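You operate a simulated robot arm through the tools that you are given. There is no shell and no other tool.

The job below is to be done with a simulated two-armed robot. You get a single attempt, and the scene is never put back.

Task
Pack the purple table's black-sealed and blue-sealed bearings in the grey box and count them on the black key.
Fine: One press a bearing; the lid goes back on square.

Only the result counts: the job must be done as asked and must still hold three seconds after the hand-in. Knocking over, shifting, dropping, spilling or breaking anything else fails it. Lids that push on must go on centred and level and be pressed home; caps that screw on are set level and turned clockwise until they are tight.

Robot
Two 7-joint arms with two-finger parallel grippers on one trunk that stands fixed in place. Base frame: the origin is at the foot of the trunk, x ahead of it, y to its left, z up; the work surface is at about z = 800. Readings come in mm, rad, newtons and seconds.
The left shoulder is at [20, 113, 1147], the right one opposite. With the tool pointing down near the work surface each hand reaches from about 220 to 600 mm from the base axis, measured 20 degrees to its own side. Payload 1.57 kg a hand.
Tool frame (each hand has its own): the origin (TCP) lies between the finger pads and is the grasp point; the fingertips stand 30 mm ahead of it; z points along the fingers, y is the line along which they close. Largest opening 80 mm; finger width 17, thickness 12; the body of the gripper, 40 by 82 mm, starts 80 mm behind the TCP.
Orientation is that of the tool frame in the base frame, as a unit quaternion [w, x, y, z]. With the fingers straight down and closing along the base's y, the tool's x points along the base's -x, its y along +y and its z along -z.

Tools
- The arms move only by the tool send_rows. It takes "left_increments", "right_increments" or both (then of equal length, played together; a hand with none holds still); each is text: rows parted by semicolons, each of 7 numbers parted by spaces: the finger opening in mm, from 0 to 80, then the shift along the base's x, y, z in mm, then the turn, a rotation vector about the base's x, y, z in rad. In form: gripper tx ty tz wx wy wz; .... A call has 1 to 20 rows; each row is the pose to reach, as a shift and turn from the pose commanded when the call began. Each row takes 0.2 s and may step no farther than 50 mm and 0.15 rad from the row before; otherwise, or with a gripper value out of range, the whole call is refused. Where a pose cannot be reached the arm comes as near as it can. A force on the tool above 90 N (or 10 N above the force at the start of the call, whichever is more), or a blocked arm, ends the call early, and 0.2 s more pass. Each finger travels about 45 mm/s and halts on what it meets, pressing with about 41 N; the grip force reading is that of the motor and also rises with nothing between the fingers. The clock runs only during rows and for 0.2 s after the last one: add rows that repeat a pose to give the fingers time. It gives the time, the measured TCP pose, the force on the tool (base axes), the opening and the grip force at its end, in the units of the frame above (readings bear some noise), with the torque about the TCP (base axes, N m) and any sound that the robot's microphone picked up.
- Cameras (640 x 400 px; columns grow to the right, rows downward): "scene" is now at [98.3, -15.5, 1274.8]; the picture's right is [-0.20, -0.98, 0.00], its down [-0.55, 0.11, -0.83] and it looks along [0.81, -0.16, -0.56] (base axes); focal length 214 px, centre (320, 200). "left" rides on the left gripper at [72, 7, -122] in its tool frame; the picture's right is [-0.09, 1.00, 0.00], its down [-0.84, -0.08, -0.54] and it looks along [-0.54, -0.05, 0.84] (tool axes); focal length 238 px, centre (320, 200). "right" rides on the right gripper at [72, -7, -122] in its tool frame; the picture's right is [0.09, 1.00, 0.00], its down [-0.84, 0.08, -0.54] and it looks along [-0.54, 0.05, 0.84] (tool axes); focal length 238 px, centre (320, 200). There is no depth. A picture from a camera that has moved, and an enlarged one, comes with that camera's place and axes in the base frame and with its lens.
- camera(camera): a new picture of that camera. No time passes.
- raise_lower(by): moves the trunk up (or, below 0, down) by that many mm; the arms and the scene camera ride with it, the base frame stays. It gives what a move gives, with no picture.
- head_to(pan, tilt): turns the head with the scene camera to pan (to the left, within 1.396 rad either way) and tilt (down, from -0.506 to 1.204), counted from straight ahead of the robot. It gives what a move gives.
- zoom(camera, box): a new picture of the part [left, top, right, bottom] of that camera's present view, enlarged. No time passes.
- hand_in(): hands the job in; it is judged then, once.

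Places have to be worked out from the pictures, the camera data and where the tool is seen. Open the grippers and draw the arms clear of the work before you hand the job in, unless the task says otherwise.

The tools are called after "Call:" as name(argument=value, ...) on one line, values as JSON. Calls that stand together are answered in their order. send_rows: Moves the arms, as the interface text tells. Its arguments: {"type":"object","properties":{"left_increments":{"type":"string"},"right_increments":{"type":"string"}},"required":[]} The other tools are called the same way: raise_lower (by) moves the trunk up or down; head_to (pan, tilt) turns the head that bears the scene camera; camera (camera) takes a picture; zoom (camera, box) takes an enlarged picture of a part of a camera's view; hand_in () hands the job in.

At the start:

```text
time_s: 0.0
left_tool_pos: [386.6, 107.2, 1281.1]
left_tool_rot: [0.0, -0.002, 1.0, -0.001]
left_contact_force: [-0.2, 0.1, -0.2]
left_torque: [0.03, -0.02, 0.04]
left_finger_gap: 79.9
left_gripper_force: 0.0
right_tool_pos: [480.8, -272.7, 1190.2]
right_tool_rot: [0.0, 0.0, 1.0, 0.0]
right_contact_force: [-0.5, 0.2, -0.2]
right_torque: [-0.01, -0.01, -0.03]
right_finger_gap: 80.1
right_gripper_force: 0.1
trunk travel left (down, up): [-200.0, 370.0]
head pan, tilt (commanded): [-0.199, 0.597]
```

scene: 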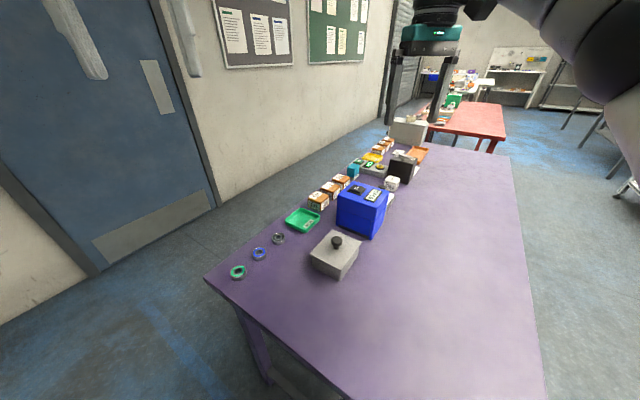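
right: 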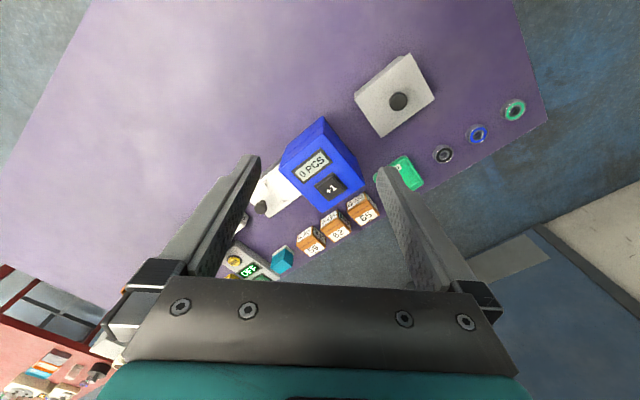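
left: 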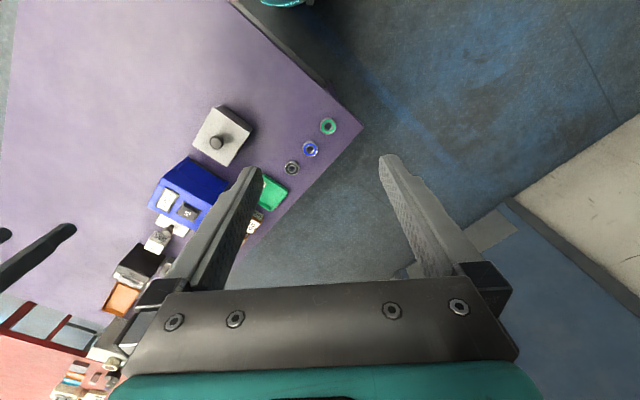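

The pictures show a grey lidded box, a blue counter with a black "+1" key, and three bearings (black, blue, green seals) in a row near the table corner. I will zoom in to see details before moving.

Call:
zoom(camera="scene", box=[200, 140, 440, 290])

Call:
zoom(camera="right", box=[230, 30, 550, 230])

Call:
zoom(camera="left", box=[100, 80, 370, 250])

```text
2.67 times, centred on (320, 215) of scene
camera zoom: at [98.3, -15.5, 1274.8], right [-0.2, -0.98, 0.0], down [-0.55, 0.11, -0.83], along [0.81, -0.16, -0.56], focal length 572 px, centre (320, 160)
```

zoom: 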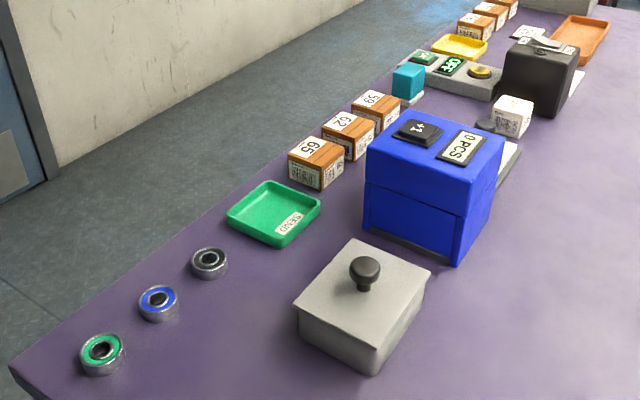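

```text
2.00 times, centred on (390, 130) of right
camera zoom: at [407.7, -279.9, 1311.7], right [-0.09, 1.0, 0.0], down [0.84, 0.08, 0.54], along [0.54, 0.05, -0.84], focal length 477 px, centre (180, 340)
```

zoom: 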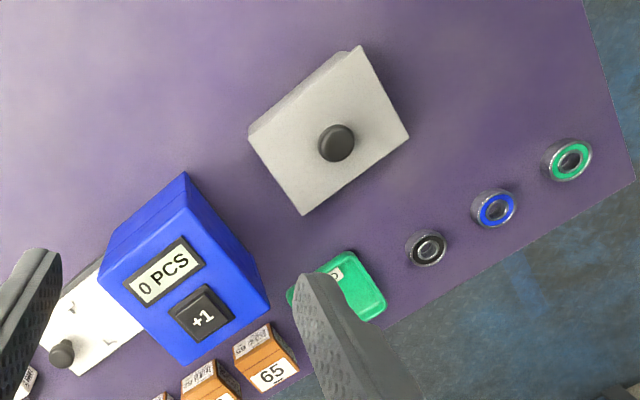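

```text
2.35 times, centred on (235, 165) of left
camera zoom: at [313.2, 114.6, 1402.7], right [0.09, 1.0, 0.0], down [0.84, -0.08, 0.54], along [0.54, -0.05, -0.84], focal length 561 px, centre (520, 282)
```

zoom: 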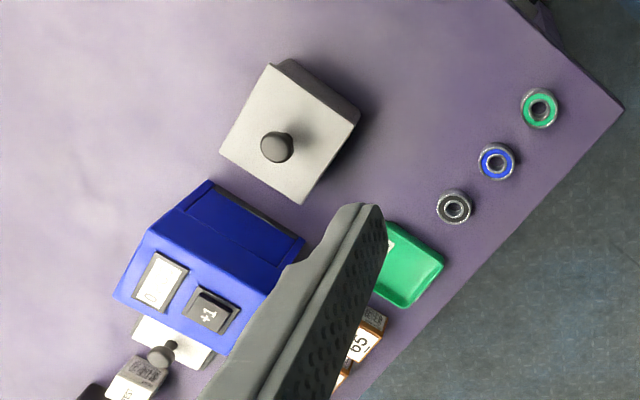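

I estimate the bearings near (494,124), (546,71), (594,15) and the lid knob near (475,-136,~870). I'll zoom on the far objects to check for other bearings or other black keys.

Call:
zoom(camera="scene", box=[330, 110, 450, 220])

Call:
zoom(camera="right", box=[200, 110, 400, 290])

Call:
zoom(camera="left", box=[60, 140, 260, 330])

```text
3.64 times, centred on (390, 165) of scene
camera zoom: at [98.3, -15.5, 1274.8], right [-0.2, -0.98, 0.0], down [-0.55, 0.11, -0.83], along [0.81, -0.16, -0.56], focal length 780 px, centre (66, 327)
```

zoom: 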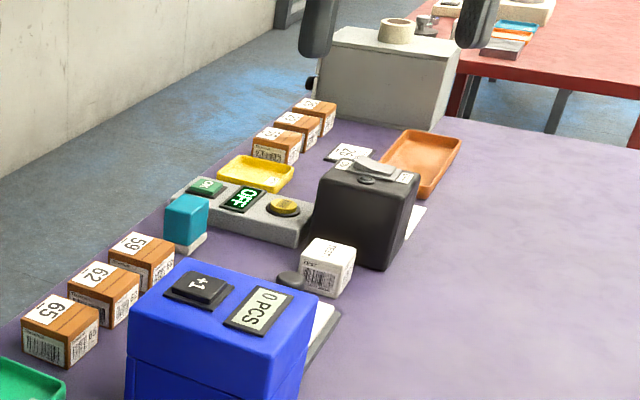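

```text
2.22 times, centred on (300, 200) of right
camera zoom: at [407.7, -279.9, 1311.7], right [-0.09, 1.0, 0.0], down [0.84, 0.08, 0.54], along [0.54, 0.05, -0.84], focal length 530 px, centre (364, 200)
```

zoom: 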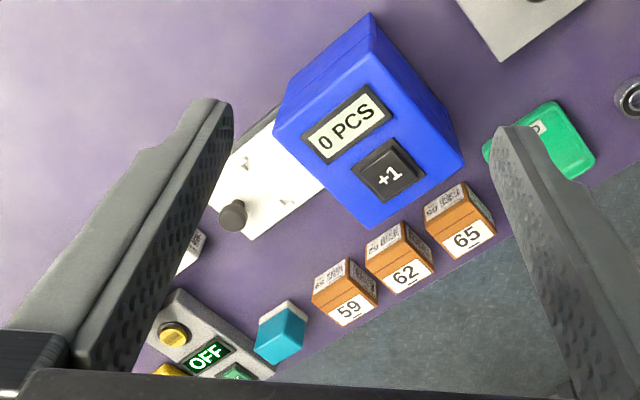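

```text
2.11 times, centred on (160, 235) of left
camera zoom: at [313.2, 114.6, 1402.7], right [0.09, 1.0, 0.0], down [0.84, -0.08, 0.54], along [0.54, -0.05, -0.84], focal length 502 px, centre (657, 126)
```

zoom: 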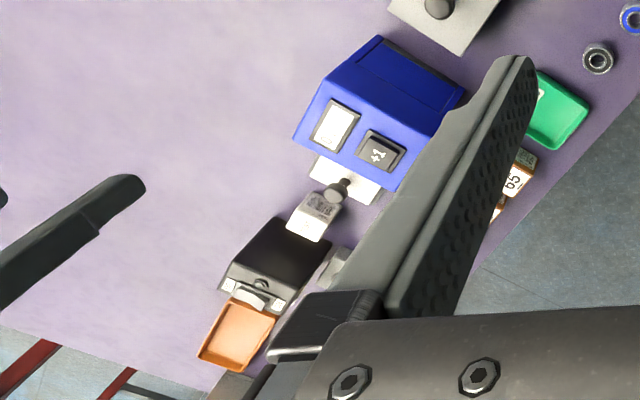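

The counter key triangulates to about (621,-238,936) and the knob to about (472,-139,880). I'll move the right hand nearer and over the box for a closer look.

Call:
send_rows(right_increments="80 -16 20 -38 0 0 0; 80 -32 40 -76 0 0 0; 80 -48 60 -114 0 0 0; 80 -64 80 -152 0 0 0; 80 -80 103 -190 0 0 0; 80 -80 103 -190 0 0 0")

Call:
camera(camera="right")

```text
time_s: 1.4
left_tool_pos: [385.7, 107.5, 1280.7]
left_tool_rot: [0.0, -0.002, 1.0, -0.001]
left_contact_force: [0.6, 0.4, -0.6]
left_torque: [-0.04, 0.02, -0.02]
left_finger_gap: 80.1
left_gripper_force: 0.0
right_tool_pos: [401.2, -169.0, 999.8]
right_tool_rot: [0.0, 0.001, 1.0, 0.0]
right_contact_force: [0.0, -0.8, 0.6]
right_torque: [0.01, 0.01, 0.0]
right_finger_gap: 79.9
right_gripper_force: 0.0
trunk travel left (down, up): [-200.0, 370.0]
head pan, tilt (commanded): [-0.199, 0.597]
```

```text
taken
camera right: at [327.2, -176.3, 1121.7], right [-0.09, 1.0, 0.0], down [0.84, 0.08, 0.54], along [0.54, 0.05, -0.84], focal length 238 px, centre (320, 200)
```

right: 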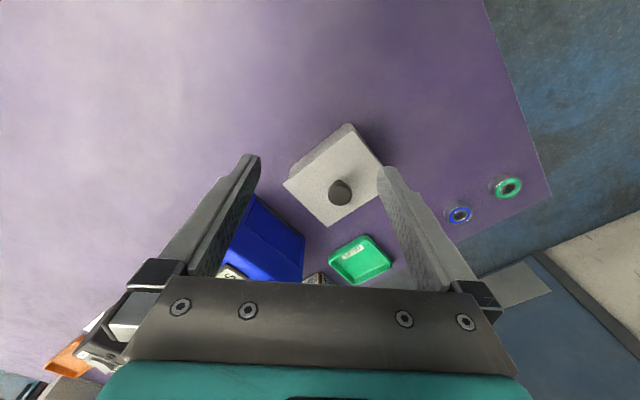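

The lid is visible, rotated around 45-ish degrees. I'll zoom to measure the corners.

Call:
zoom(camera="right", box=[270, 110, 430, 210])

Call:
zoom(camera="scene", box=[290, 210, 390, 290])

```text
4.00 times, centred on (350, 160) of right
camera zoom: at [327.2, -176.3, 1121.7], right [-0.09, 1.0, 0.0], down [0.84, 0.08, 0.54], along [0.54, 0.05, -0.84], focal length 953 px, centre (200, 360)
```

zoom: 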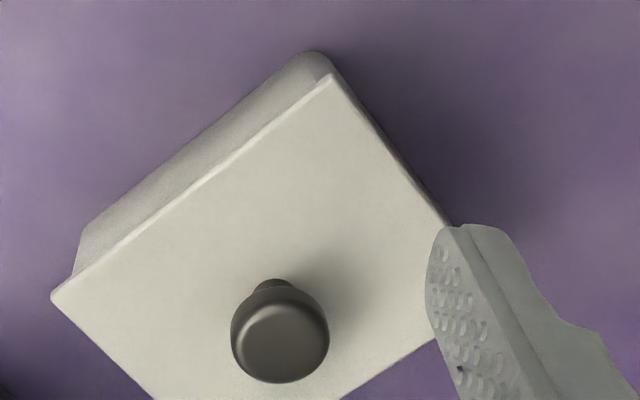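

```text
5.00 times, centred on (340, 250) of scene
camera zoom: at [98.2, -15.5, 1274.8], right [-0.2, -0.98, 0.0], down [-0.55, 0.11, -0.83], along [0.81, -0.16, -0.56], focal length 1072 px, centre (220, -50)
```

zoom: 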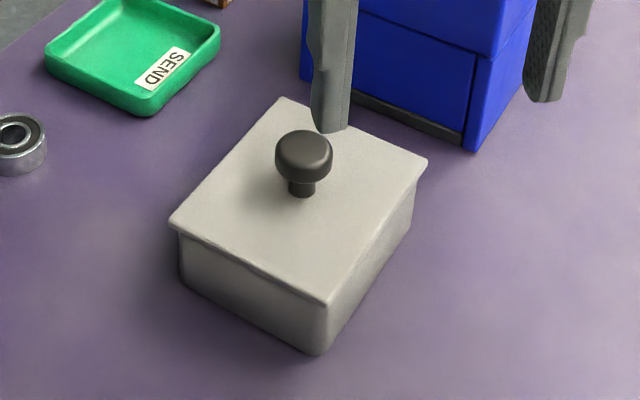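

The lid is about 110×89 mm with its long axis at -45° in the base frame, its centre and the knob near (466,-140), lid top z≈865, knob top z≈886. I'll turn the right hand -45° about z and hover above the knob.

Call:
send_rows(right_increments="80 11 5 -7 0 0 -0.131; 80 22 10 -14 0 0 -0.262; 80 33 15 -21 0 0 -0.393; 80 44 20 -28 0 0 -0.524; 80 55 25 -34 0 0 -0.655; 80 66 30 -40 0 0 -0.785; 80 66 30 -40 0 0 -0.785")

Call:
camera(camera="right")

Call:
camera(camera="scene")

```text
time_s: 3.0
left_tool_pos: [386.0, 107.3, 1281.2]
left_tool_rot: [0.0, -0.002, 1.0, 0.0]
left_contact_force: [-0.3, 0.0, -0.2]
left_torque: [-0.01, 0.02, -0.04]
left_finger_gap: 79.9
left_gripper_force: 0.1
right_tool_pos: [467.6, -138.6, 959.0]
right_tool_rot: [0.0, 0.384, 0.924, 0.0]
right_contact_force: [0.0, 0.7, -0.3]
right_torque: [0.0, 0.02, -0.02]
right_finger_gap: 80.0
right_gripper_force: 0.1
trunk travel left (down, up): [-200.0, 370.0]
head pan, tilt (commanded): [-0.199, 0.597]
```

```text
taken
camera right: at [410.3, -93.5, 1081.2], right [0.64, 0.77, 0.0], down [0.65, -0.54, 0.54], along [0.42, -0.35, -0.84], focal length 238 px, centre (320, 200)
```

right: 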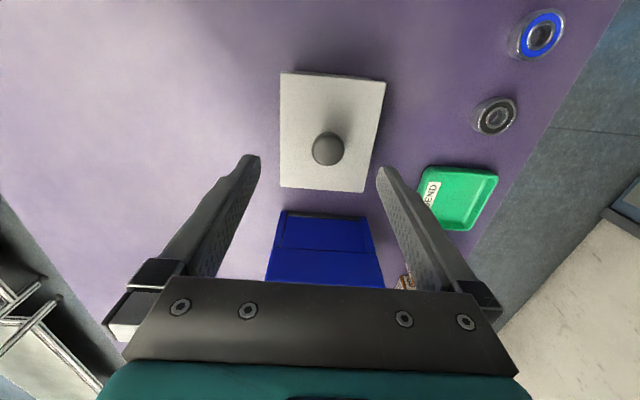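

```text
taken
camera scene: at [98.2, -15.5, 1274.8], right [-0.2, -0.98, 0.0], down [-0.55, 0.11, -0.83], along [0.81, -0.16, -0.56], focal length 214 px, centre (320, 200)
```

scene: 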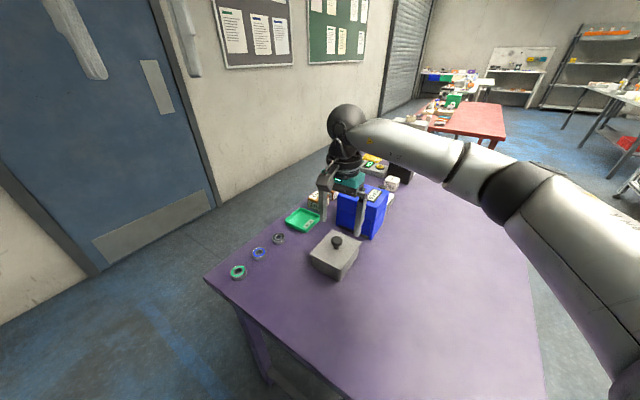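

I'll zoom on the lid from this view to refine its position relative to the fingers.

Call:
zoom(camera="right", box=[240, 60, 400, 200])

Call:
zoom(camera="right", box=[400, 0, 600, 240])

```text
2.86 times, centred on (320, 130) of right
camera zoom: at [410.3, -93.5, 1081.2], right [0.64, 0.77, 0.0], down [0.65, -0.54, 0.54], along [0.42, -0.35, -0.84], focal length 681 px, centre (320, 400)
```

zoom: 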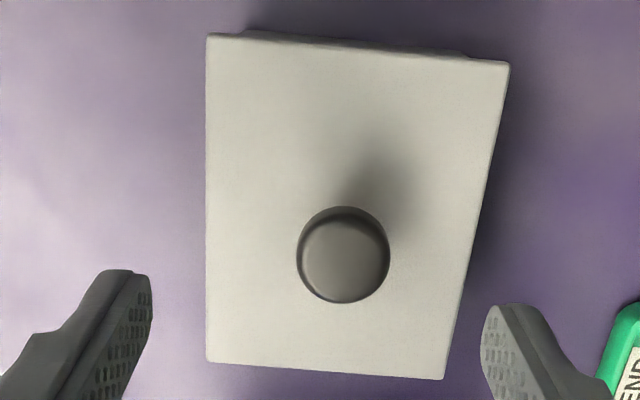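

```text
1.67 times, centred on (500, 120) of right
camera zoom: at [410.3, -93.5, 1081.2], right [0.64, 0.77, 0.0], down [0.65, -0.54, 0.54], along [0.42, -0.35, -0.84], focal length 397 px, centre (20, 333)
```

zoom: 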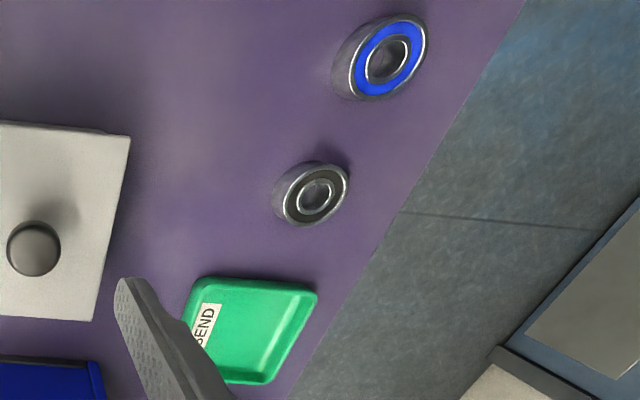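

Combining views, the lid top is nearer z≈855 and the knob top about (476,-139,872). I'll shift 9.5 mm in x and lower so the fingertips are just above the knob, then look again.

Call:
send_rows(right_increments="80 5 0 -20 0 0 0; 80 9.5 0 -40 0 0 0; 80 9.5 0 -40 0 0 0")

Call:
zoom(camera="right", box=[220, 60, 420, 220])

Call:
zoom(camera="scene", box=[280, 180, 400, 290])

```text
time_s: 3.8
left_tool_pos: [385.6, 108.9, 1282.0]
left_tool_rot: [0.0, 0.0, 1.0, 0.001]
left_contact_force: [-0.1, 0.3, 0.5]
left_torque: [0.01, 0.03, -0.02]
left_finger_gap: 79.9
left_gripper_force: 0.0
right_tool_pos: [476.7, -138.2, 919.2]
right_tool_rot: [-0.001, 0.383, 0.924, 0.0]
right_contact_force: [0.0, -0.1, 0.5]
right_torque: [-0.01, 0.01, 0.01]
right_finger_gap: 79.9
right_gripper_force: 0.1
trunk travel left (down, up): [-200.0, 370.0]
head pan, tilt (commanded): [-0.199, 0.597]
```

```text
2.50 times, centred on (320, 140) of right
camera zoom: at [419.4, -93.8, 1041.0], right [0.64, 0.77, 0.0], down [0.65, -0.54, 0.54], along [0.42, -0.35, -0.84], focal length 596 px, centre (320, 350)
```

zoom: 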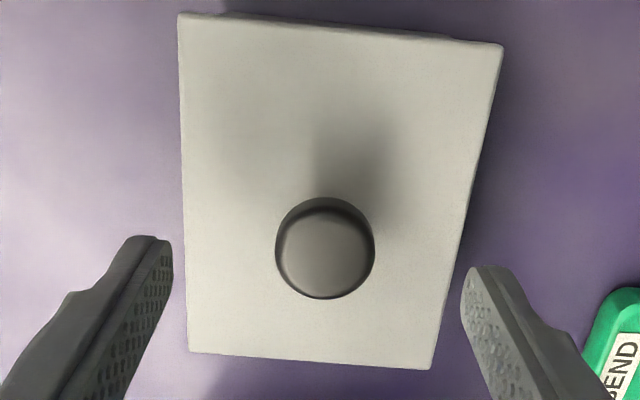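

```text
3.64 times, centred on (340, 235) of scene
camera zoom: at [98.2, -15.5, 1274.8], right [-0.2, -0.98, 0.0], down [-0.55, 0.11, -0.83], along [0.81, -0.16, -0.56], focal length 780 px, centre (247, 73)
```

zoom: 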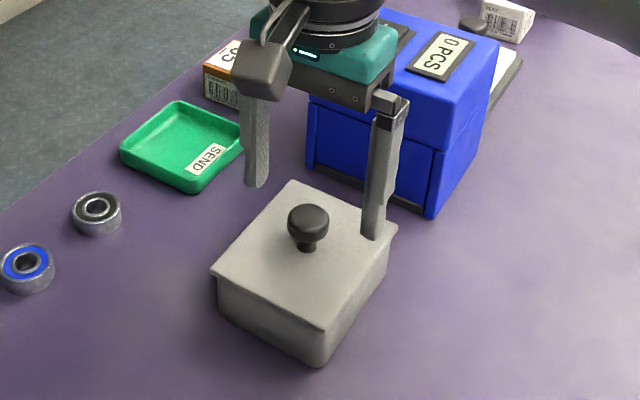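

The TCP is within about 2 mm of the knob centre. I'll narrow the fingers to 40 mm, lower so the tips are around z≈863, and check.

Call:
send_rows(right_increments="60 0 0.5 -5 0 0 0; 45 0 0.5 -12 0 0 0; 40 0 0.5 -20 0 0 0; 40 0 0.5 -27 0 0 0; 40 0 0.5 -27 0 0 0")

Call:
zoom(camera="right", box=[220, 80, 420, 220])

Call:
zoom(camera="scene", box=[290, 190, 390, 280])

```text
time_s: 5.0
left_tool_pos: [386.3, 108.2, 1280.8]
left_tool_rot: [-0.001, -0.001, 1.0, 0.001]
left_contact_force: [0.4, -0.2, -0.7]
left_torque: [-0.01, -0.02, -0.03]
left_finger_gap: 80.2
left_gripper_force: 0.1
right_tool_pos: [476.5, -137.9, 891.7]
right_tool_rot: [0.0, 0.382, 0.924, 0.0]
right_contact_force: [0.2, 0.3, 0.4]
right_torque: [0.01, -0.02, 0.03]
right_finger_gap: 39.9
right_gripper_force: 0.1
trunk travel left (down, up): [-200.0, 370.0]
head pan, tilt (commanded): [-0.199, 0.597]
```

```text
2.86 times, centred on (320, 150) of right
camera zoom: at [419.4, -93.3, 1014.2], right [0.64, 0.77, 0.0], down [0.65, -0.54, 0.54], along [0.42, -0.35, -0.84], focal length 681 px, centre (320, 343)
```

zoom: 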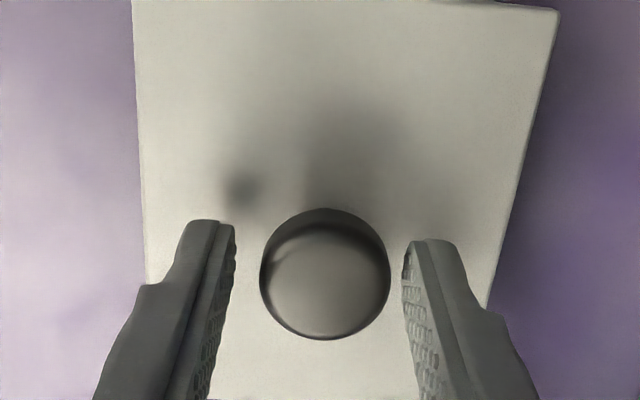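

```text
4.44 times, centred on (340, 235) of scene
camera zoom: at [98.2, -15.5, 1274.8], right [-0.2, -0.98, 0.0], down [-0.55, 0.11, -0.83], along [0.81, -0.16, -0.56], focal length 953 px, centre (231, 44)
```

zoom: 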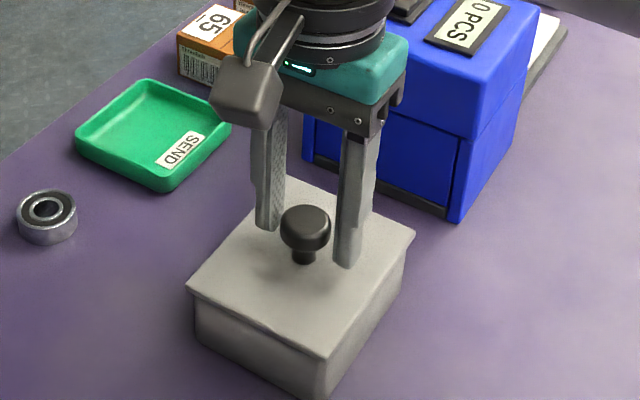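

The knob sits centred between the fingers with the tips alongside its head. I'll close on it.

Call:
send_rows(right_increments="30 0 0 0 0 0 0; 20 0 0 0 0 0 0; 20 0 0 0 0 0 0; 20 0 0 0 0 0 0")

Call:
zoom(camera="right", box=[220, 80, 420, 220])

```text
time_s: 6.0
left_tool_pos: [386.7, 107.4, 1281.2]
left_tool_rot: [0.0, 0.0, 1.0, 0.0]
left_contact_force: [0.7, -0.2, 0.2]
left_torque: [-0.02, -0.04, -0.01]
left_finger_gap: 80.0
left_gripper_force: 0.0
right_tool_pos: [477.0, -139.8, 893.4]
right_tool_rot: [0.0, 0.383, 0.924, 0.0]
right_contact_force: [0.2, -0.9, -0.1]
right_torque: [0.01, -0.03, 0.01]
right_finger_gap: 28.3
right_gripper_force: 38.3
trunk travel left (down, up): [-200.0, 370.0]
head pan, tilt (commanded): [-0.199, 0.597]
heard: snap
```

```text
2.86 times, centred on (320, 150) of right
camera zoom: at [419.4, -93.3, 1014.3], right [0.64, 0.77, 0.0], down [0.65, -0.54, 0.54], along [0.42, -0.35, -0.84], focal length 681 px, centre (320, 343)
```

zoom: 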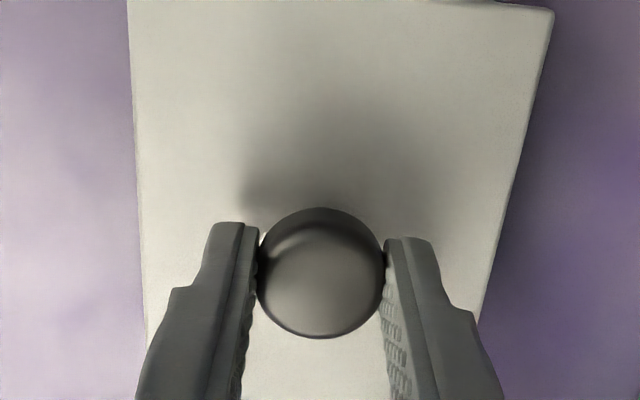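

The grip closed at 28.3 mm with a snap heard and the lid moved about 1 mm sideways. I'll lift slowly a little and see whether only the lid rises.

Call:
send_rows(right_increments="20 0 0 3 0 0 0; 20 0 0 7 0 0 0; 20 0 0 12 0 0 0; 20 0 0 12 0 0 0")

Call:
zoom(camera="scene", box=[280, 180, 400, 290])

Call:
zoom(camera="right", box=[220, 60, 420, 220])

```text
time_s: 7.0
left_tool_pos: [386.7, 107.6, 1280.5]
left_tool_rot: [0.0, 0.0, 1.0, 0.0]
left_contact_force: [1.7, 0.4, 0.9]
left_torque: [0.0, -0.02, 0.0]
left_finger_gap: 80.1
left_gripper_force: 0.2
right_tool_pos: [476.6, -139.0, 904.6]
right_tool_rot: [0.0, 0.383, 0.924, 0.0]
right_contact_force: [-0.2, -0.2, -0.4]
right_torque: [-0.03, -0.01, 0.01]
right_finger_gap: 28.2
right_gripper_force: 38.9
trunk travel left (down, up): [-200.0, 370.0]
head pan, tilt (commanded): [-0.199, 0.597]
```

```text
3.64 times, centred on (340, 235) of scene
camera zoom: at [98.3, -15.6, 1274.8], right [-0.2, -0.98, 0.0], down [-0.55, 0.11, -0.83], along [0.81, -0.16, -0.56], focal length 780 px, centre (247, 73)
```

zoom: 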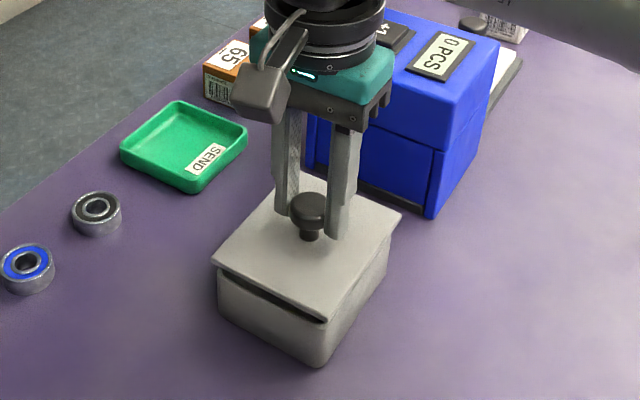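

```text
2.50 times, centred on (320, 140) of right
camera zoom: at [419.6, -93.6, 1026.5], right [0.64, 0.77, 0.0], down [0.65, -0.54, 0.54], along [0.42, -0.35, -0.84], focal length 596 px, centre (320, 350)
```

zoom: 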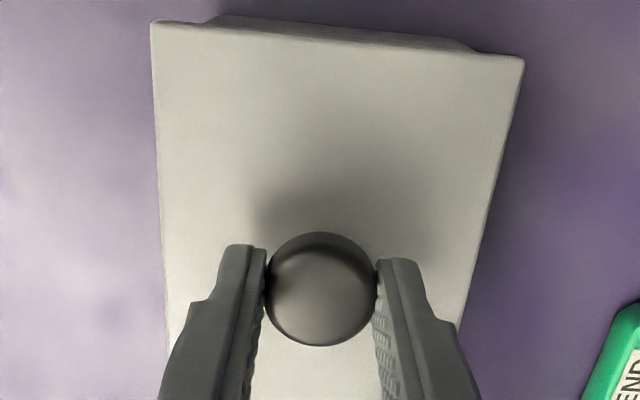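

The lid has come free and the box stays put. I'll lift 80 mm further straight up and look.

Call:
send_rows(right_increments="20 0 0 20 0 0 0; 20 0 0 40 0 0 0; 20 0 0 60 0 0 0; 20 0 0 80 0 0 0; 20 0 0 80 0 0 0")

Call:
zoom(camera="scene", box=[260, 150, 420, 290])

Call:
camera(camera="left")

```text
time_s: 8.2
left_tool_pos: [386.8, 107.7, 1282.9]
left_tool_rot: [0.0, 0.0, 1.0, 0.001]
left_contact_force: [-0.5, -1.0, -0.4]
left_torque: [-0.02, 0.01, 0.02]
left_finger_gap: 80.1
left_gripper_force: 0.0
right_tool_pos: [476.9, -139.6, 985.2]
right_tool_rot: [0.001, 0.382, 0.924, 0.0]
right_contact_force: [0.4, 0.3, -0.7]
right_torque: [0.03, 0.0, -0.04]
right_finger_gap: 28.1
right_gripper_force: 38.2
trunk travel left (down, up): [-200.0, 370.0]
head pan, tilt (commanded): [-0.199, 0.597]
```

```text
2.86 times, centred on (340, 220) of scene
camera zoom: at [98.3, -15.6, 1274.7], right [-0.2, -0.98, 0.0], down [-0.55, 0.11, -0.83], along [0.81, -0.16, -0.56], focal length 613 px, centre (263, 143)
```

zoom: 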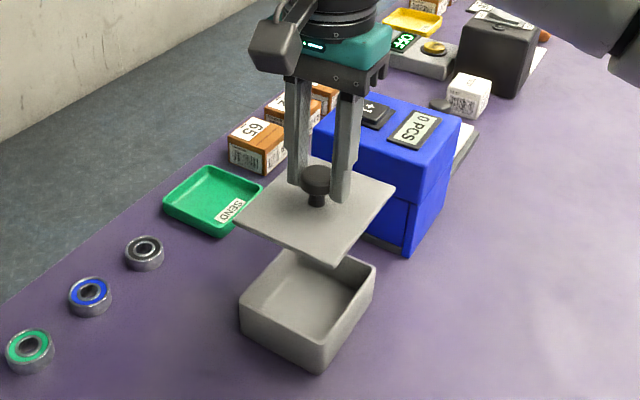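

```text
taken
camera left: at [313.3, 114.6, 1402.7], right [0.09, 1.0, 0.0], down [0.84, -0.08, 0.54], along [0.54, -0.05, -0.84], focal length 238 px, centre (320, 200)
```

left: 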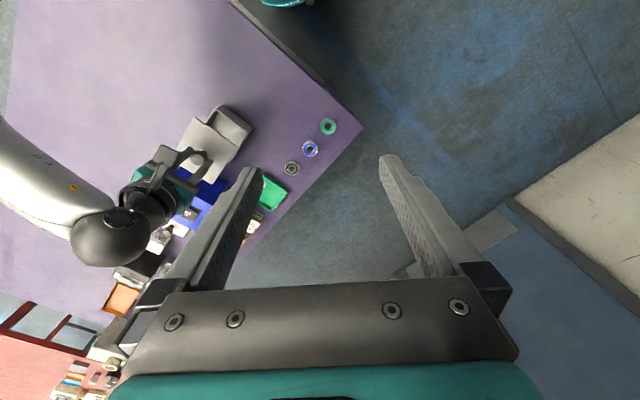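

The box is open and empty; the lid is a flat plate. I'll carry it to a clear patch of table near (370,-290), staying high, then look.

Call:
send_rows(right_increments="20 -21 -30 0 0 0 0; 20 -42 -60 0 0 0 0; 20 -64 -90 0 0 0 0; 20 -85 -120 0 0 0 0; 20 -106 -150 0 0 0 0; 20 -106 -150 -40 0 0 0; 20 -106 -150 -80 0 0 0; 20 -106 -150 -105 0 0 0; 20 -106 -150 -120 0 0 0; 20 -106 -150 -120 0 0 0")

Call:
camera(camera="scene")

Call:
camera(camera="right")

```text
time_s: 10.4
left_tool_pos: [385.3, 107.6, 1281.2]
left_tool_rot: [-0.001, -0.001, 1.0, 0.0]
left_contact_force: [0.7, -0.2, -0.5]
left_torque: [0.01, 0.0, -0.07]
left_finger_gap: 80.0
left_gripper_force: 0.0
right_tool_pos: [371.0, -289.0, 863.6]
right_tool_rot: [0.0, 0.382, 0.924, 0.001]
right_contact_force: [0.7, 0.4, -0.8]
right_torque: [-0.01, 0.01, 0.02]
right_finger_gap: 28.4
right_gripper_force: 38.5
trunk travel left (down, up): [-200.0, 370.0]
head pan, tilt (commanded): [-0.199, 0.597]
```

```text
taken
camera scene: at [98.2, -15.6, 1274.8], right [-0.2, -0.98, 0.0], down [-0.55, 0.11, -0.83], along [0.81, -0.16, -0.56], focal length 214 px, centre (320, 200)
```

scene: 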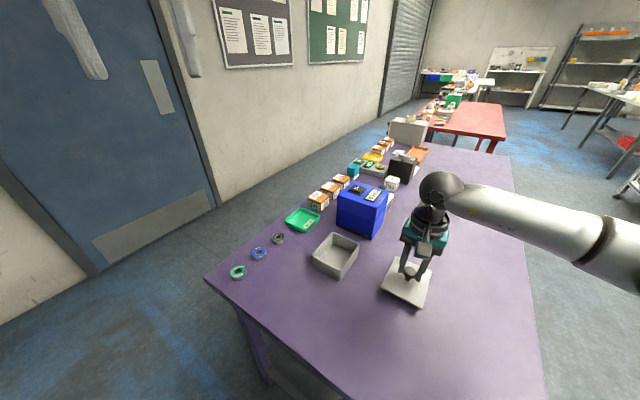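

```text
taken
camera right: at [313.4, -243.4, 986.2], right [0.64, 0.77, 0.0], down [0.65, -0.54, 0.54], along [0.42, -0.35, -0.84], focal length 238 px, centre (320, 200)
```

right: 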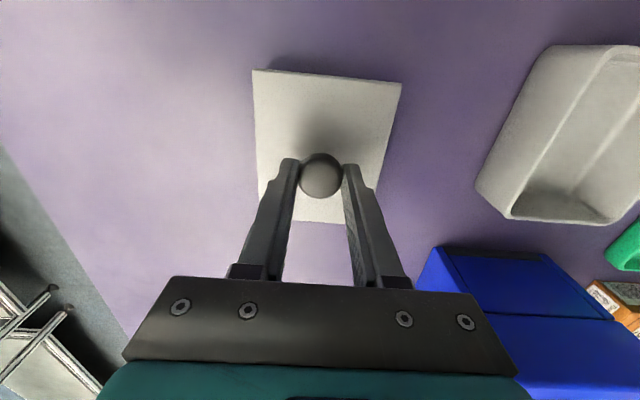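

The lid hangs over a clear patch. I'll lower 12 mm, then in small steps, watching the force.

Call:
send_rows(right_increments="20 0 0 -5 0 0 0; 20 0 0 -10 0 0 0; 20 0 0 -13 0 0 0; 20 0 0 -13 0 0 0")

Call:
zoom(camera="scene", box=[360, 230, 460, 320])

```text
time_s: 11.4
left_tool_pos: [387.1, 108.7, 1281.9]
left_tool_rot: [0.0, 0.0, 1.0, -0.001]
left_contact_force: [-0.6, -0.1, -0.6]
left_torque: [0.01, -0.01, -0.01]
left_finger_gap: 80.1
left_gripper_force: 0.0
right_tool_pos: [372.0, -288.9, 852.2]
right_tool_rot: [0.0, 0.382, 0.924, 0.0]
right_contact_force: [0.5, 0.6, -0.7]
right_torque: [0.0, -0.03, -0.01]
right_finger_gap: 28.4
right_gripper_force: 38.5
trunk travel left (down, up): [-200.0, 370.0]
head pan, tilt (commanded): [-0.199, 0.597]
```

```text
4.44 times, centred on (410, 275) of scene
camera zoom: at [98.3, -15.6, 1274.8], right [-0.2, -0.98, 0.0], down [-0.55, 0.11, -0.83], along [0.81, -0.16, -0.56], focal length 953 px, centre (-80, -133)
```

zoom: 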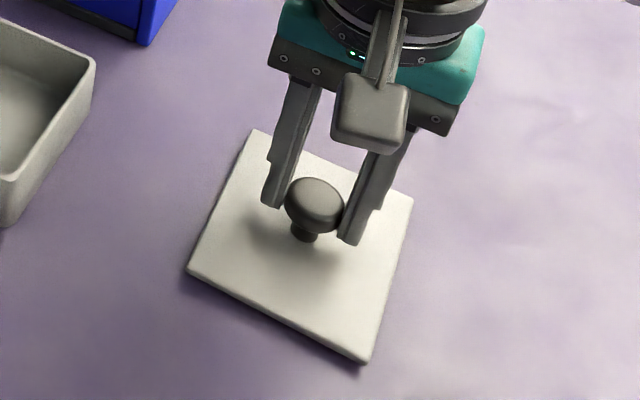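

Still free. I'll lower 4 mm more and check the force.

Call:
send_rows(right_increments="20 0 0 -2 0 0 0; 20 0 0 -4 0 0 0; 20 0 0 -4 0 0 0")

```text
time_s: 12.2
left_tool_pos: [385.5, 107.8, 1282.1]
left_tool_rot: [-0.001, 0.0, 1.0, 0.0]
left_contact_force: [0.1, -0.3, -0.8]
left_torque: [0.01, -0.02, -0.01]
left_finger_gap: 80.1
left_gripper_force: 0.0
right_tool_pos: [371.5, -289.8, 848.1]
right_tool_rot: [0.0, 0.382, 0.924, 0.001]
right_contact_force: [-0.3, -0.1, -0.8]
right_torque: [0.05, 0.02, -0.03]
right_finger_gap: 28.4
right_gripper_force: 38.6
trunk travel left (down, up): [-200.0, 370.0]
head pan, tilt (commanded): [-0.199, 0.597]
```

No contact yet at TCP z≈848. Lowering 3 mm more.

Call:
send_rows(right_increments="20 0 0 -1.5 0 0 0; 20 0 0 -3 0 0 0; 20 0 0 -3 0 0 0")

Call:
zoom(camera="scene", box=[360, 230, 460, 320])

```text
time_s: 13.0
left_tool_pos: [384.5, 107.6, 1282.2]
left_tool_rot: [0.001, -0.001, 1.0, -0.001]
left_contact_force: [0.5, -0.4, -0.1]
left_torque: [0.02, -0.04, 0.02]
left_finger_gap: 80.1
left_gripper_force: 0.1
right_tool_pos: [371.1, -288.8, 847.7]
right_tool_rot: [0.003, 0.383, 0.924, 0.0]
right_contact_force: [-3.8, -1.5, 22.6]
right_torque: [0.17, 0.38, 0.01]
right_finger_gap: 28.3
right_gripper_force: 38.7
trunk travel left (down, up): [-200.0, 370.0]
head pan, tilt (commanded): [-0.199, 0.597]
```

```text
4.44 times, centred on (410, 275) of scene
camera zoom: at [96.7, -14.8, 1275.1], right [-0.2, -0.98, 0.0], down [-0.55, 0.11, -0.83], along [0.81, -0.16, -0.56], focal length 953 px, centre (-80, -133)
```

zoom: 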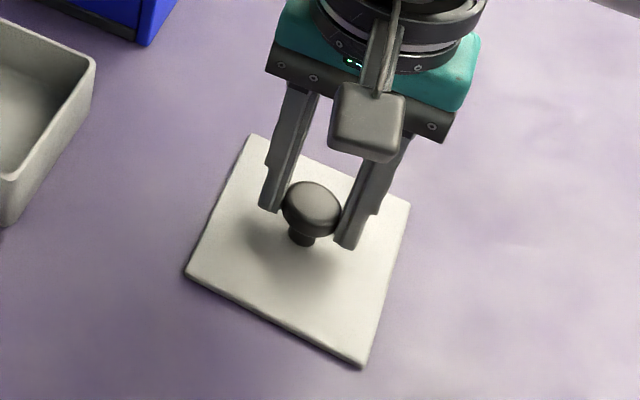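

The lid touches the table (22 N) at about TCP z 847. I'll ease up 1.8 mm and then open the fingers.

Call:
send_rows(right_increments="20 0 0 1.8 0 0 0; 20 0 0 1.8 0 0 0; 32 0 0 1.8 0 0 0; 42 0 0 1.8 0 0 0; 42 0 0 1.8 0 0 0")

Call:
zoom(camera="scene", box=[360, 230, 460, 320])

Call:
zoom(camera="right", box=[220, 60, 420, 220])

```text
time_s: 14.2
left_tool_pos: [386.5, 107.8, 1280.9]
left_tool_rot: [0.0, 0.0, 1.0, 0.0]
left_contact_force: [-0.5, -0.5, 0.2]
left_torque: [0.01, 0.04, 0.02]
left_finger_gap: 79.9
left_gripper_force: 0.1
right_tool_pos: [371.1, -289.4, 846.5]
right_tool_rot: [0.0, 0.383, 0.924, 0.0]
right_contact_force: [0.3, 0.5, 0.5]
right_torque: [-0.02, 0.01, 0.01]
right_finger_gap: 41.8
right_gripper_force: 0.0
trunk travel left (down, up): [-200.0, 370.0]
head pan, tilt (commanded): [-0.199, 0.597]
```

```text
4.44 times, centred on (410, 275) of scene
camera zoom: at [98.2, -15.5, 1274.7], right [-0.2, -0.98, 0.0], down [-0.55, 0.11, -0.83], along [0.81, -0.16, -0.56], focal length 953 px, centre (-80, -133)
```

zoom: 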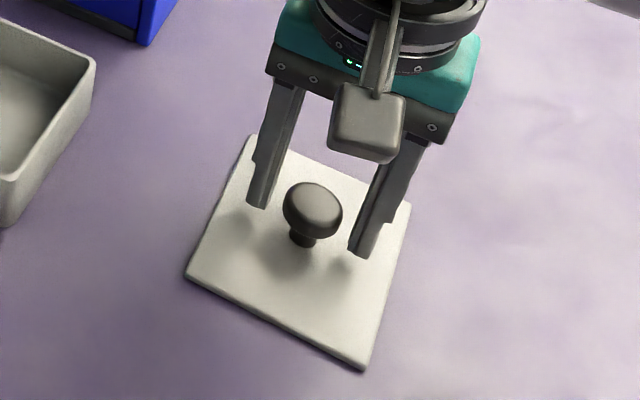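

```text
2.50 times, centred on (320, 140) of right
camera zoom: at [313.6, -243.5, 968.2], right [0.64, 0.77, 0.0], down [0.65, -0.54, 0.54], along [0.42, -0.35, -0.84], focal length 596 px, centre (320, 350)
```

zoom: 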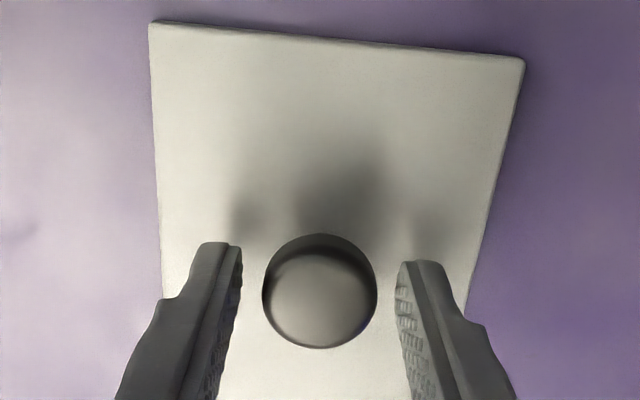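

The lid rests flat and freed. I'll raise straight up 110 mm, then swing over toward the bearings with the hand turned back to yaw 0.

Call:
send_rows(right_increments="60 0 0 25 0 0 0; 80 0 0 55 0 0 0; 80 0 0 85 0 0 0; 80 0 0 113 0 0 0; 80 14 35 113 0 0 0.09; 80 28 70 113 0 0 0.18; 80 42 105 113 0 0 0.27; 80 56 140 113 0 0 0.36; 80 70 175 113 0 0 0.45; 80 84 210 113 0 0 0.54; 80 98 245 113 0 0 0.63; 80 112 280 113 0 0 0.71; 80 125 309 113 0 0 0.785; 80 125 309 113 0 0 0.785")

Call:
camera(camera="right")

Call:
camera(camera="scene")

```text
time_s: 17.2
left_tool_pos: [387.0, 106.7, 1282.9]
left_tool_rot: [0.0, 0.001, 1.0, 0.0]
left_contact_force: [-0.2, -0.7, -0.3]
left_torque: [-0.02, -0.02, -0.01]
left_finger_gap: 79.7
left_gripper_force: 0.1
right_tool_pos: [496.4, 20.2, 960.5]
right_tool_rot: [0.0, 0.0, 1.0, 0.0]
right_contact_force: [0.3, -0.3, -0.2]
right_torque: [0.0, -0.01, -0.01]
right_finger_gap: 80.0
right_gripper_force: 0.2
trunk travel left (down, up): [-200.0, 370.0]
head pan, tilt (commanded): [-0.199, 0.597]
```

```text
taken
camera right: at [422.8, 12.8, 1081.9], right [-0.09, 1.0, 0.0], down [0.84, 0.08, 0.54], along [0.54, 0.05, -0.84], focal length 238 px, centre (320, 200)
```

right: 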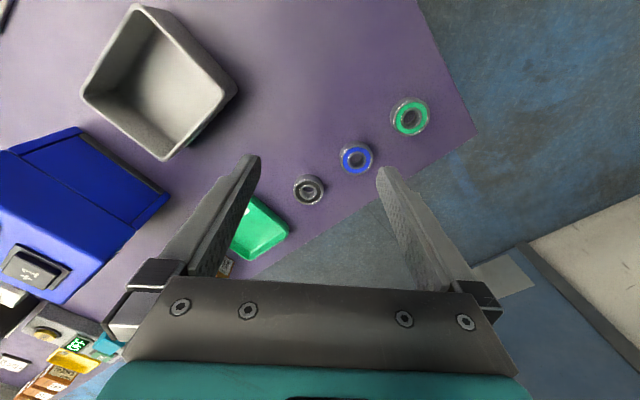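

```text
taken
camera scene: at [98.3, -15.6, 1274.8], right [-0.2, -0.98, 0.0], down [-0.55, 0.11, -0.83], along [0.81, -0.16, -0.56], focal length 214 px, centre (320, 200)
```

scene: 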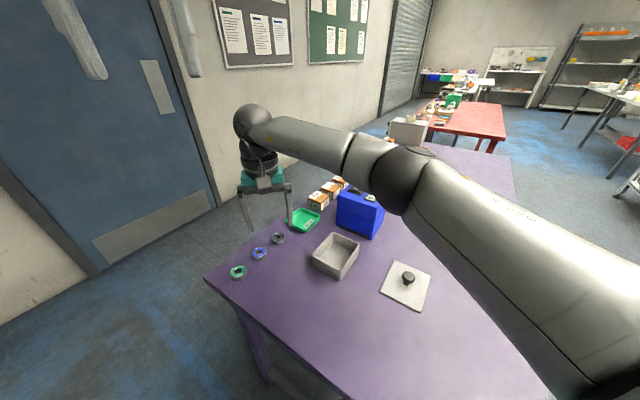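

Good view of the bearings and the open box; I'll zoom on each for measurement.

Call:
zoom(camera="right", box=[280, 80, 440, 220])

Call:
zoom(camera="right", box=[60, 0, 260, 170])

Call:
zoom(camera="scene", box=[220, 210, 380, 300])

```text
2.86 times, centred on (360, 150) of right
camera zoom: at [422.8, 12.8, 1081.9], right [-0.09, 1.0, 0.0], down [0.84, 0.08, 0.54], along [0.54, 0.05, -0.84], focal length 681 px, centre (206, 343)
```

zoom: 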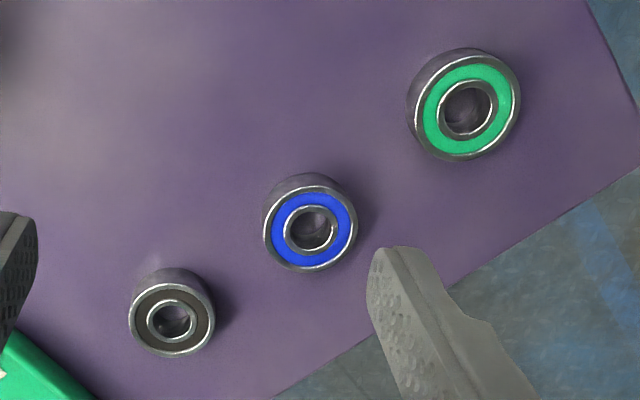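

```text
2.35 times, centred on (160, 85) of right
camera zoom: at [422.8, 12.8, 1081.9], right [-0.09, 1.0, 0.0], down [0.84, 0.08, 0.54], along [0.54, 0.05, -0.84], focal length 561 px, centre (696, 471)
```

zoom: 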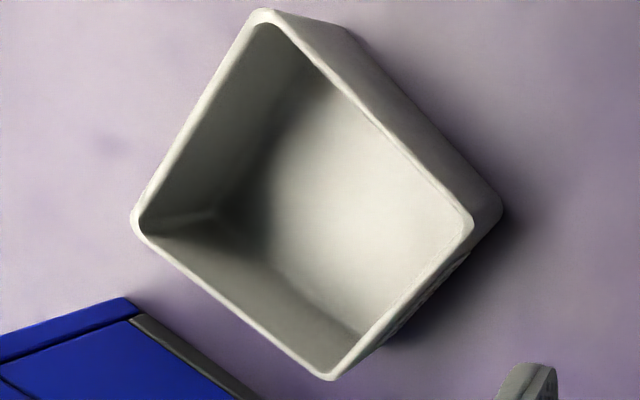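

```text
4.00 times, centred on (300, 255) of scene
camera zoom: at [98.3, -15.6, 1274.8], right [-0.2, -0.98, 0.0], down [-0.55, 0.11, -0.83], along [0.81, -0.16, -0.56], focal length 858 px, centre (400, -20)
```

zoom: 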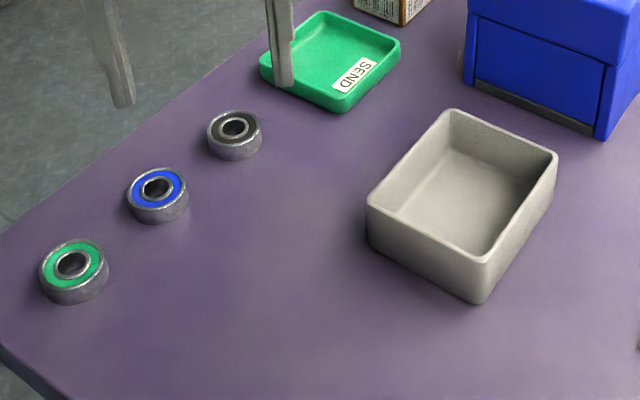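

By the wrist camera (consistent spacing of 75 mm): black bearing ≈ (583.5,11), blue ≈ (532.5,67), green ≈ (479,120), each ~40 mm across; box centre ≈ (473,-136). I'll test reach by going above the black bearing at TCP z≈900.

Call:
send_rows(right_increments="80 30 -3 -15 0 0 0; 80 60 -6 -35 0 0 0; 80 88.5 -8.5 -55 0 0 0; 80 88.5 -8.5 -55 0 0 0")

Call:
camera(camera="right")

```text
time_s: 18.2
left_tool_pos: [386.3, 107.7, 1281.3]
left_tool_rot: [0.0, 0.0, 1.0, -0.001]
left_contact_force: [0.3, -0.4, -0.2]
left_torque: [0.06, -0.02, -0.01]
left_finger_gap: 80.0
left_gripper_force: 0.1
right_tool_pos: [553.4, 1.3, 905.4]
right_tool_rot: [0.0, 0.0, 1.0, 0.0]
right_contact_force: [0.2, 0.2, -0.3]
right_torque: [0.04, 0.0, 0.0]
right_finger_gap: 79.9
right_gripper_force: 0.0
right hand out of reach, approached as far as the arm can: row 2, 3, 4
trunk travel left (down, up): [-200.0, 370.0]
head pan, tilt (commanded): [-0.199, 0.597]
```

```text
taken
camera right: at [478.0, -4.6, 1028.3], right [-0.09, 1.0, 0.0], down [0.84, 0.08, 0.54], along [0.54, 0.05, -0.84], focal length 238 px, centre (320, 200)
```

right: 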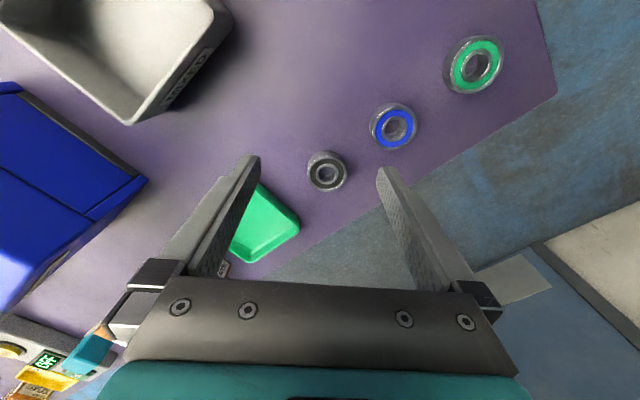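

The arm stops at about 542 mm from its shoulder with the tool straight down, so I'll need to lean the fingers outward about 0.25 rad. First I back off to see how the commanded pose is counted.

Call:
send_rows(right_increments="80 -45 0 0 0 0 0; 80 -65 0 0 0 0 0; 80 -65 0 0 0 0 0")

Call:
zoom(camera="right", box=[220, 60, 440, 220])

```text
time_s: 19.0
left_tool_pos: [386.5, 108.7, 1281.8]
left_tool_rot: [0.0, 0.0, 1.0, -0.001]
left_contact_force: [0.2, 0.7, 0.0]
left_torque: [-0.05, -0.01, 0.03]
left_finger_gap: 80.1
left_gripper_force: 0.1
right_tool_pos: [485.4, 3.9, 908.3]
right_tool_rot: [0.0, 0.001, 1.0, -0.001]
right_contact_force: [-0.1, -0.6, -0.2]
right_torque: [0.0, 0.0, 0.0]
right_finger_gap: 80.0
right_gripper_force: 0.0
trunk travel left (down, up): [-200.0, 370.0]
head pan, tilt (commanded): [-0.199, 0.597]
```

```text
2.50 times, centred on (330, 140) of right
camera zoom: at [412.3, -3.5, 1028.7], right [-0.09, 1.0, 0.0], down [0.84, 0.08, 0.54], along [0.54, 0.05, -0.84], focal length 596 px, centre (295, 350)
```

zoom: 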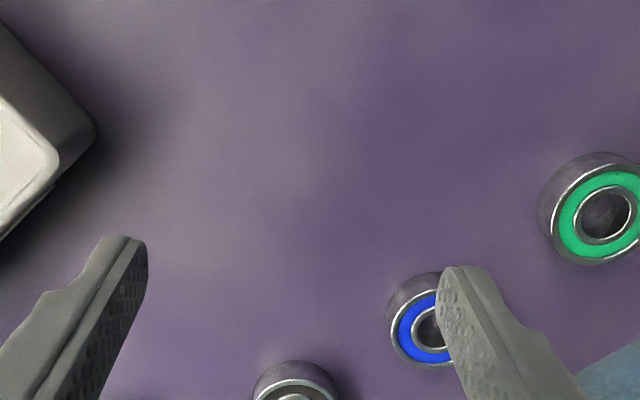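

The commanded pose follows the actual one (now ≈ (484.3,3.5,906.7)). I'll lean the tool by 0.25 rad and hover above the black bearing.

Call:
send_rows(right_increments="80 30 2 -8 0 -0.12 0; 80 60 4 -16 0 -0.25 0; 80 92.5 7.9 -26.7 0 -0.25 0; 80 92.5 7.9 -26.7 0 -0.25 0")

Call:
zoom(camera="right", box=[220, 80, 420, 240])

Call:
zoom(camera="scene", box=[210, 170, 350, 290])

```text
time_s: 20.0
left_tool_pos: [387.1, 107.9, 1281.8]
left_tool_rot: [0.0, 0.0, 1.0, 0.0]
left_contact_force: [-0.1, 0.4, -0.3]
left_torque: [-0.02, 0.0, -0.01]
left_finger_gap: 80.0
left_gripper_force: 0.0
right_tool_pos: [580.2, 9.2, 879.5]
right_tool_rot: [0.125, 0.0, 0.992, 0.0]
right_contact_force: [-0.7, -0.2, -0.3]
right_torque: [-0.01, -0.02, 0.0]
right_finger_gap: 80.0
right_gripper_force: 0.0
trunk travel left (down, up): [-200.0, 370.0]
head pan, tilt (commanded): [-0.199, 0.597]
```

```text
2.50 times, centred on (320, 160) of right
camera zoom: at [478.1, 3.1, 979.8], right [-0.09, 1.0, -0.02], down [0.68, 0.08, 0.73], along [0.73, 0.05, -0.68], focal length 596 px, centre (320, 300)
```

zoom: 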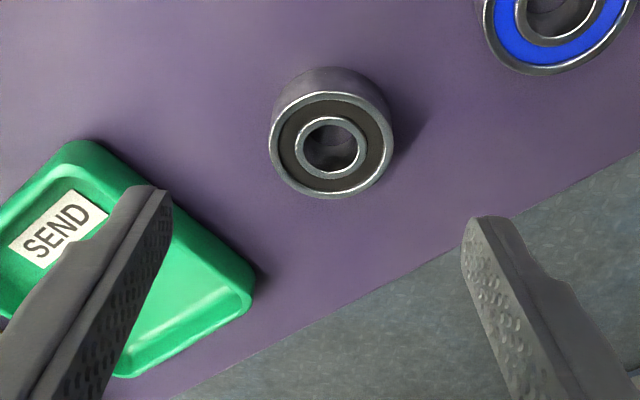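

```text
3.33 times, centred on (280, 230) of scene
camera zoom: at [98.3, -15.6, 1274.8], right [-0.2, -0.98, 0.0], down [-0.55, 0.11, -0.83], along [0.81, -0.16, -0.56], focal length 715 px, centre (453, 100)
```

zoom: 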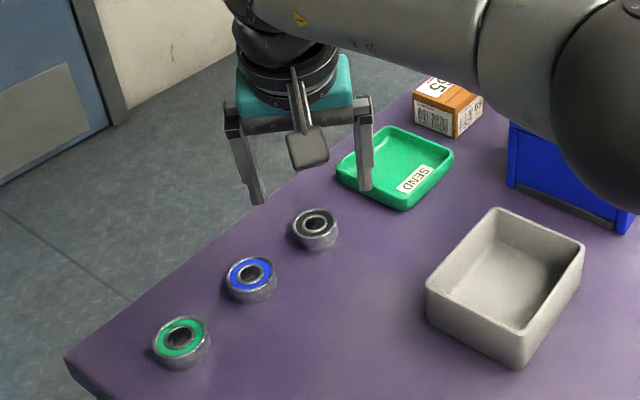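

Bearing top centre works out at (583.3,12) and the hand's tip is about (585.5,10), with the tray edge ~25 mm clear of the finger path. I'll correct, narrow the fingers to 56 mm and descend to just above the table.

Call:
send_rows(right_increments="65 -1.5 2 -5 0 0 0; 56 -1.5 2 -15 0 0 0; 56 -1.5 2 -25 0 0 0; 56 -1.5 2 -35 0 0 0; 56 -1.5 2 -41 0 0 0; 56 -1.5 2 -41 0 0 0")

Call:
zoom(camera="right", box=[220, 80, 420, 240])

Call:
zoom(camera="scene", box=[230, 190, 330, 270])

```text
time_s: 21.4
left_tool_pos: [386.4, 108.1, 1282.1]
left_tool_rot: [0.0, 0.0, 1.0, 0.0]
left_contact_force: [-0.6, 0.3, -0.7]
left_torque: [0.0, -0.02, 0.02]
left_finger_gap: 79.7
left_gripper_force: 0.1
right_tool_pos: [577.0, 10.2, 838.6]
right_tool_rot: [0.125, -0.001, 0.992, 0.0]
right_contact_force: [-0.3, 0.2, -1.0]
right_torque: [0.01, -0.02, -0.01]
right_finger_gap: 56.1
right_gripper_force: 0.0
trunk travel left (down, up): [-200.0, 370.0]
head pan, tilt (commanded): [-0.199, 0.597]
```

```text
2.50 times, centred on (320, 160) of right
camera zoom: at [475.6, 4.0, 938.8], right [-0.09, 1.0, -0.02], down [0.68, 0.08, 0.73], along [0.73, 0.05, -0.68], focal length 596 px, centre (320, 300)
```

zoom: 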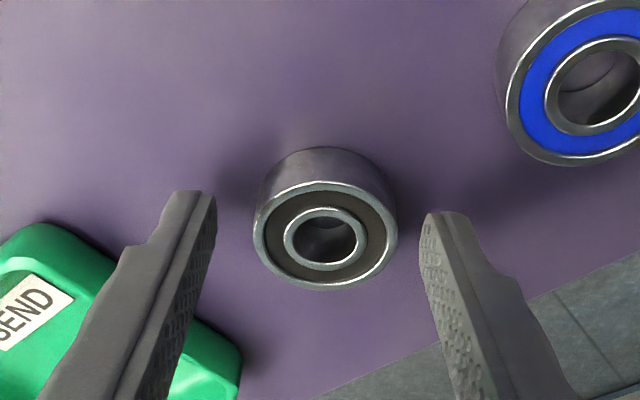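

```text
5.00 times, centred on (280, 230) of scene
camera zoom: at [98.2, -15.5, 1274.8], right [-0.2, -0.98, 0.0], down [-0.55, 0.11, -0.83], along [0.81, -0.16, -0.56], focal length 1072 px, centre (520, 50)
```

zoom: 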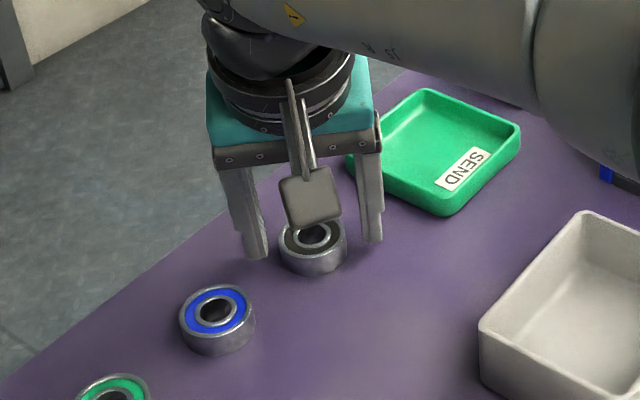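

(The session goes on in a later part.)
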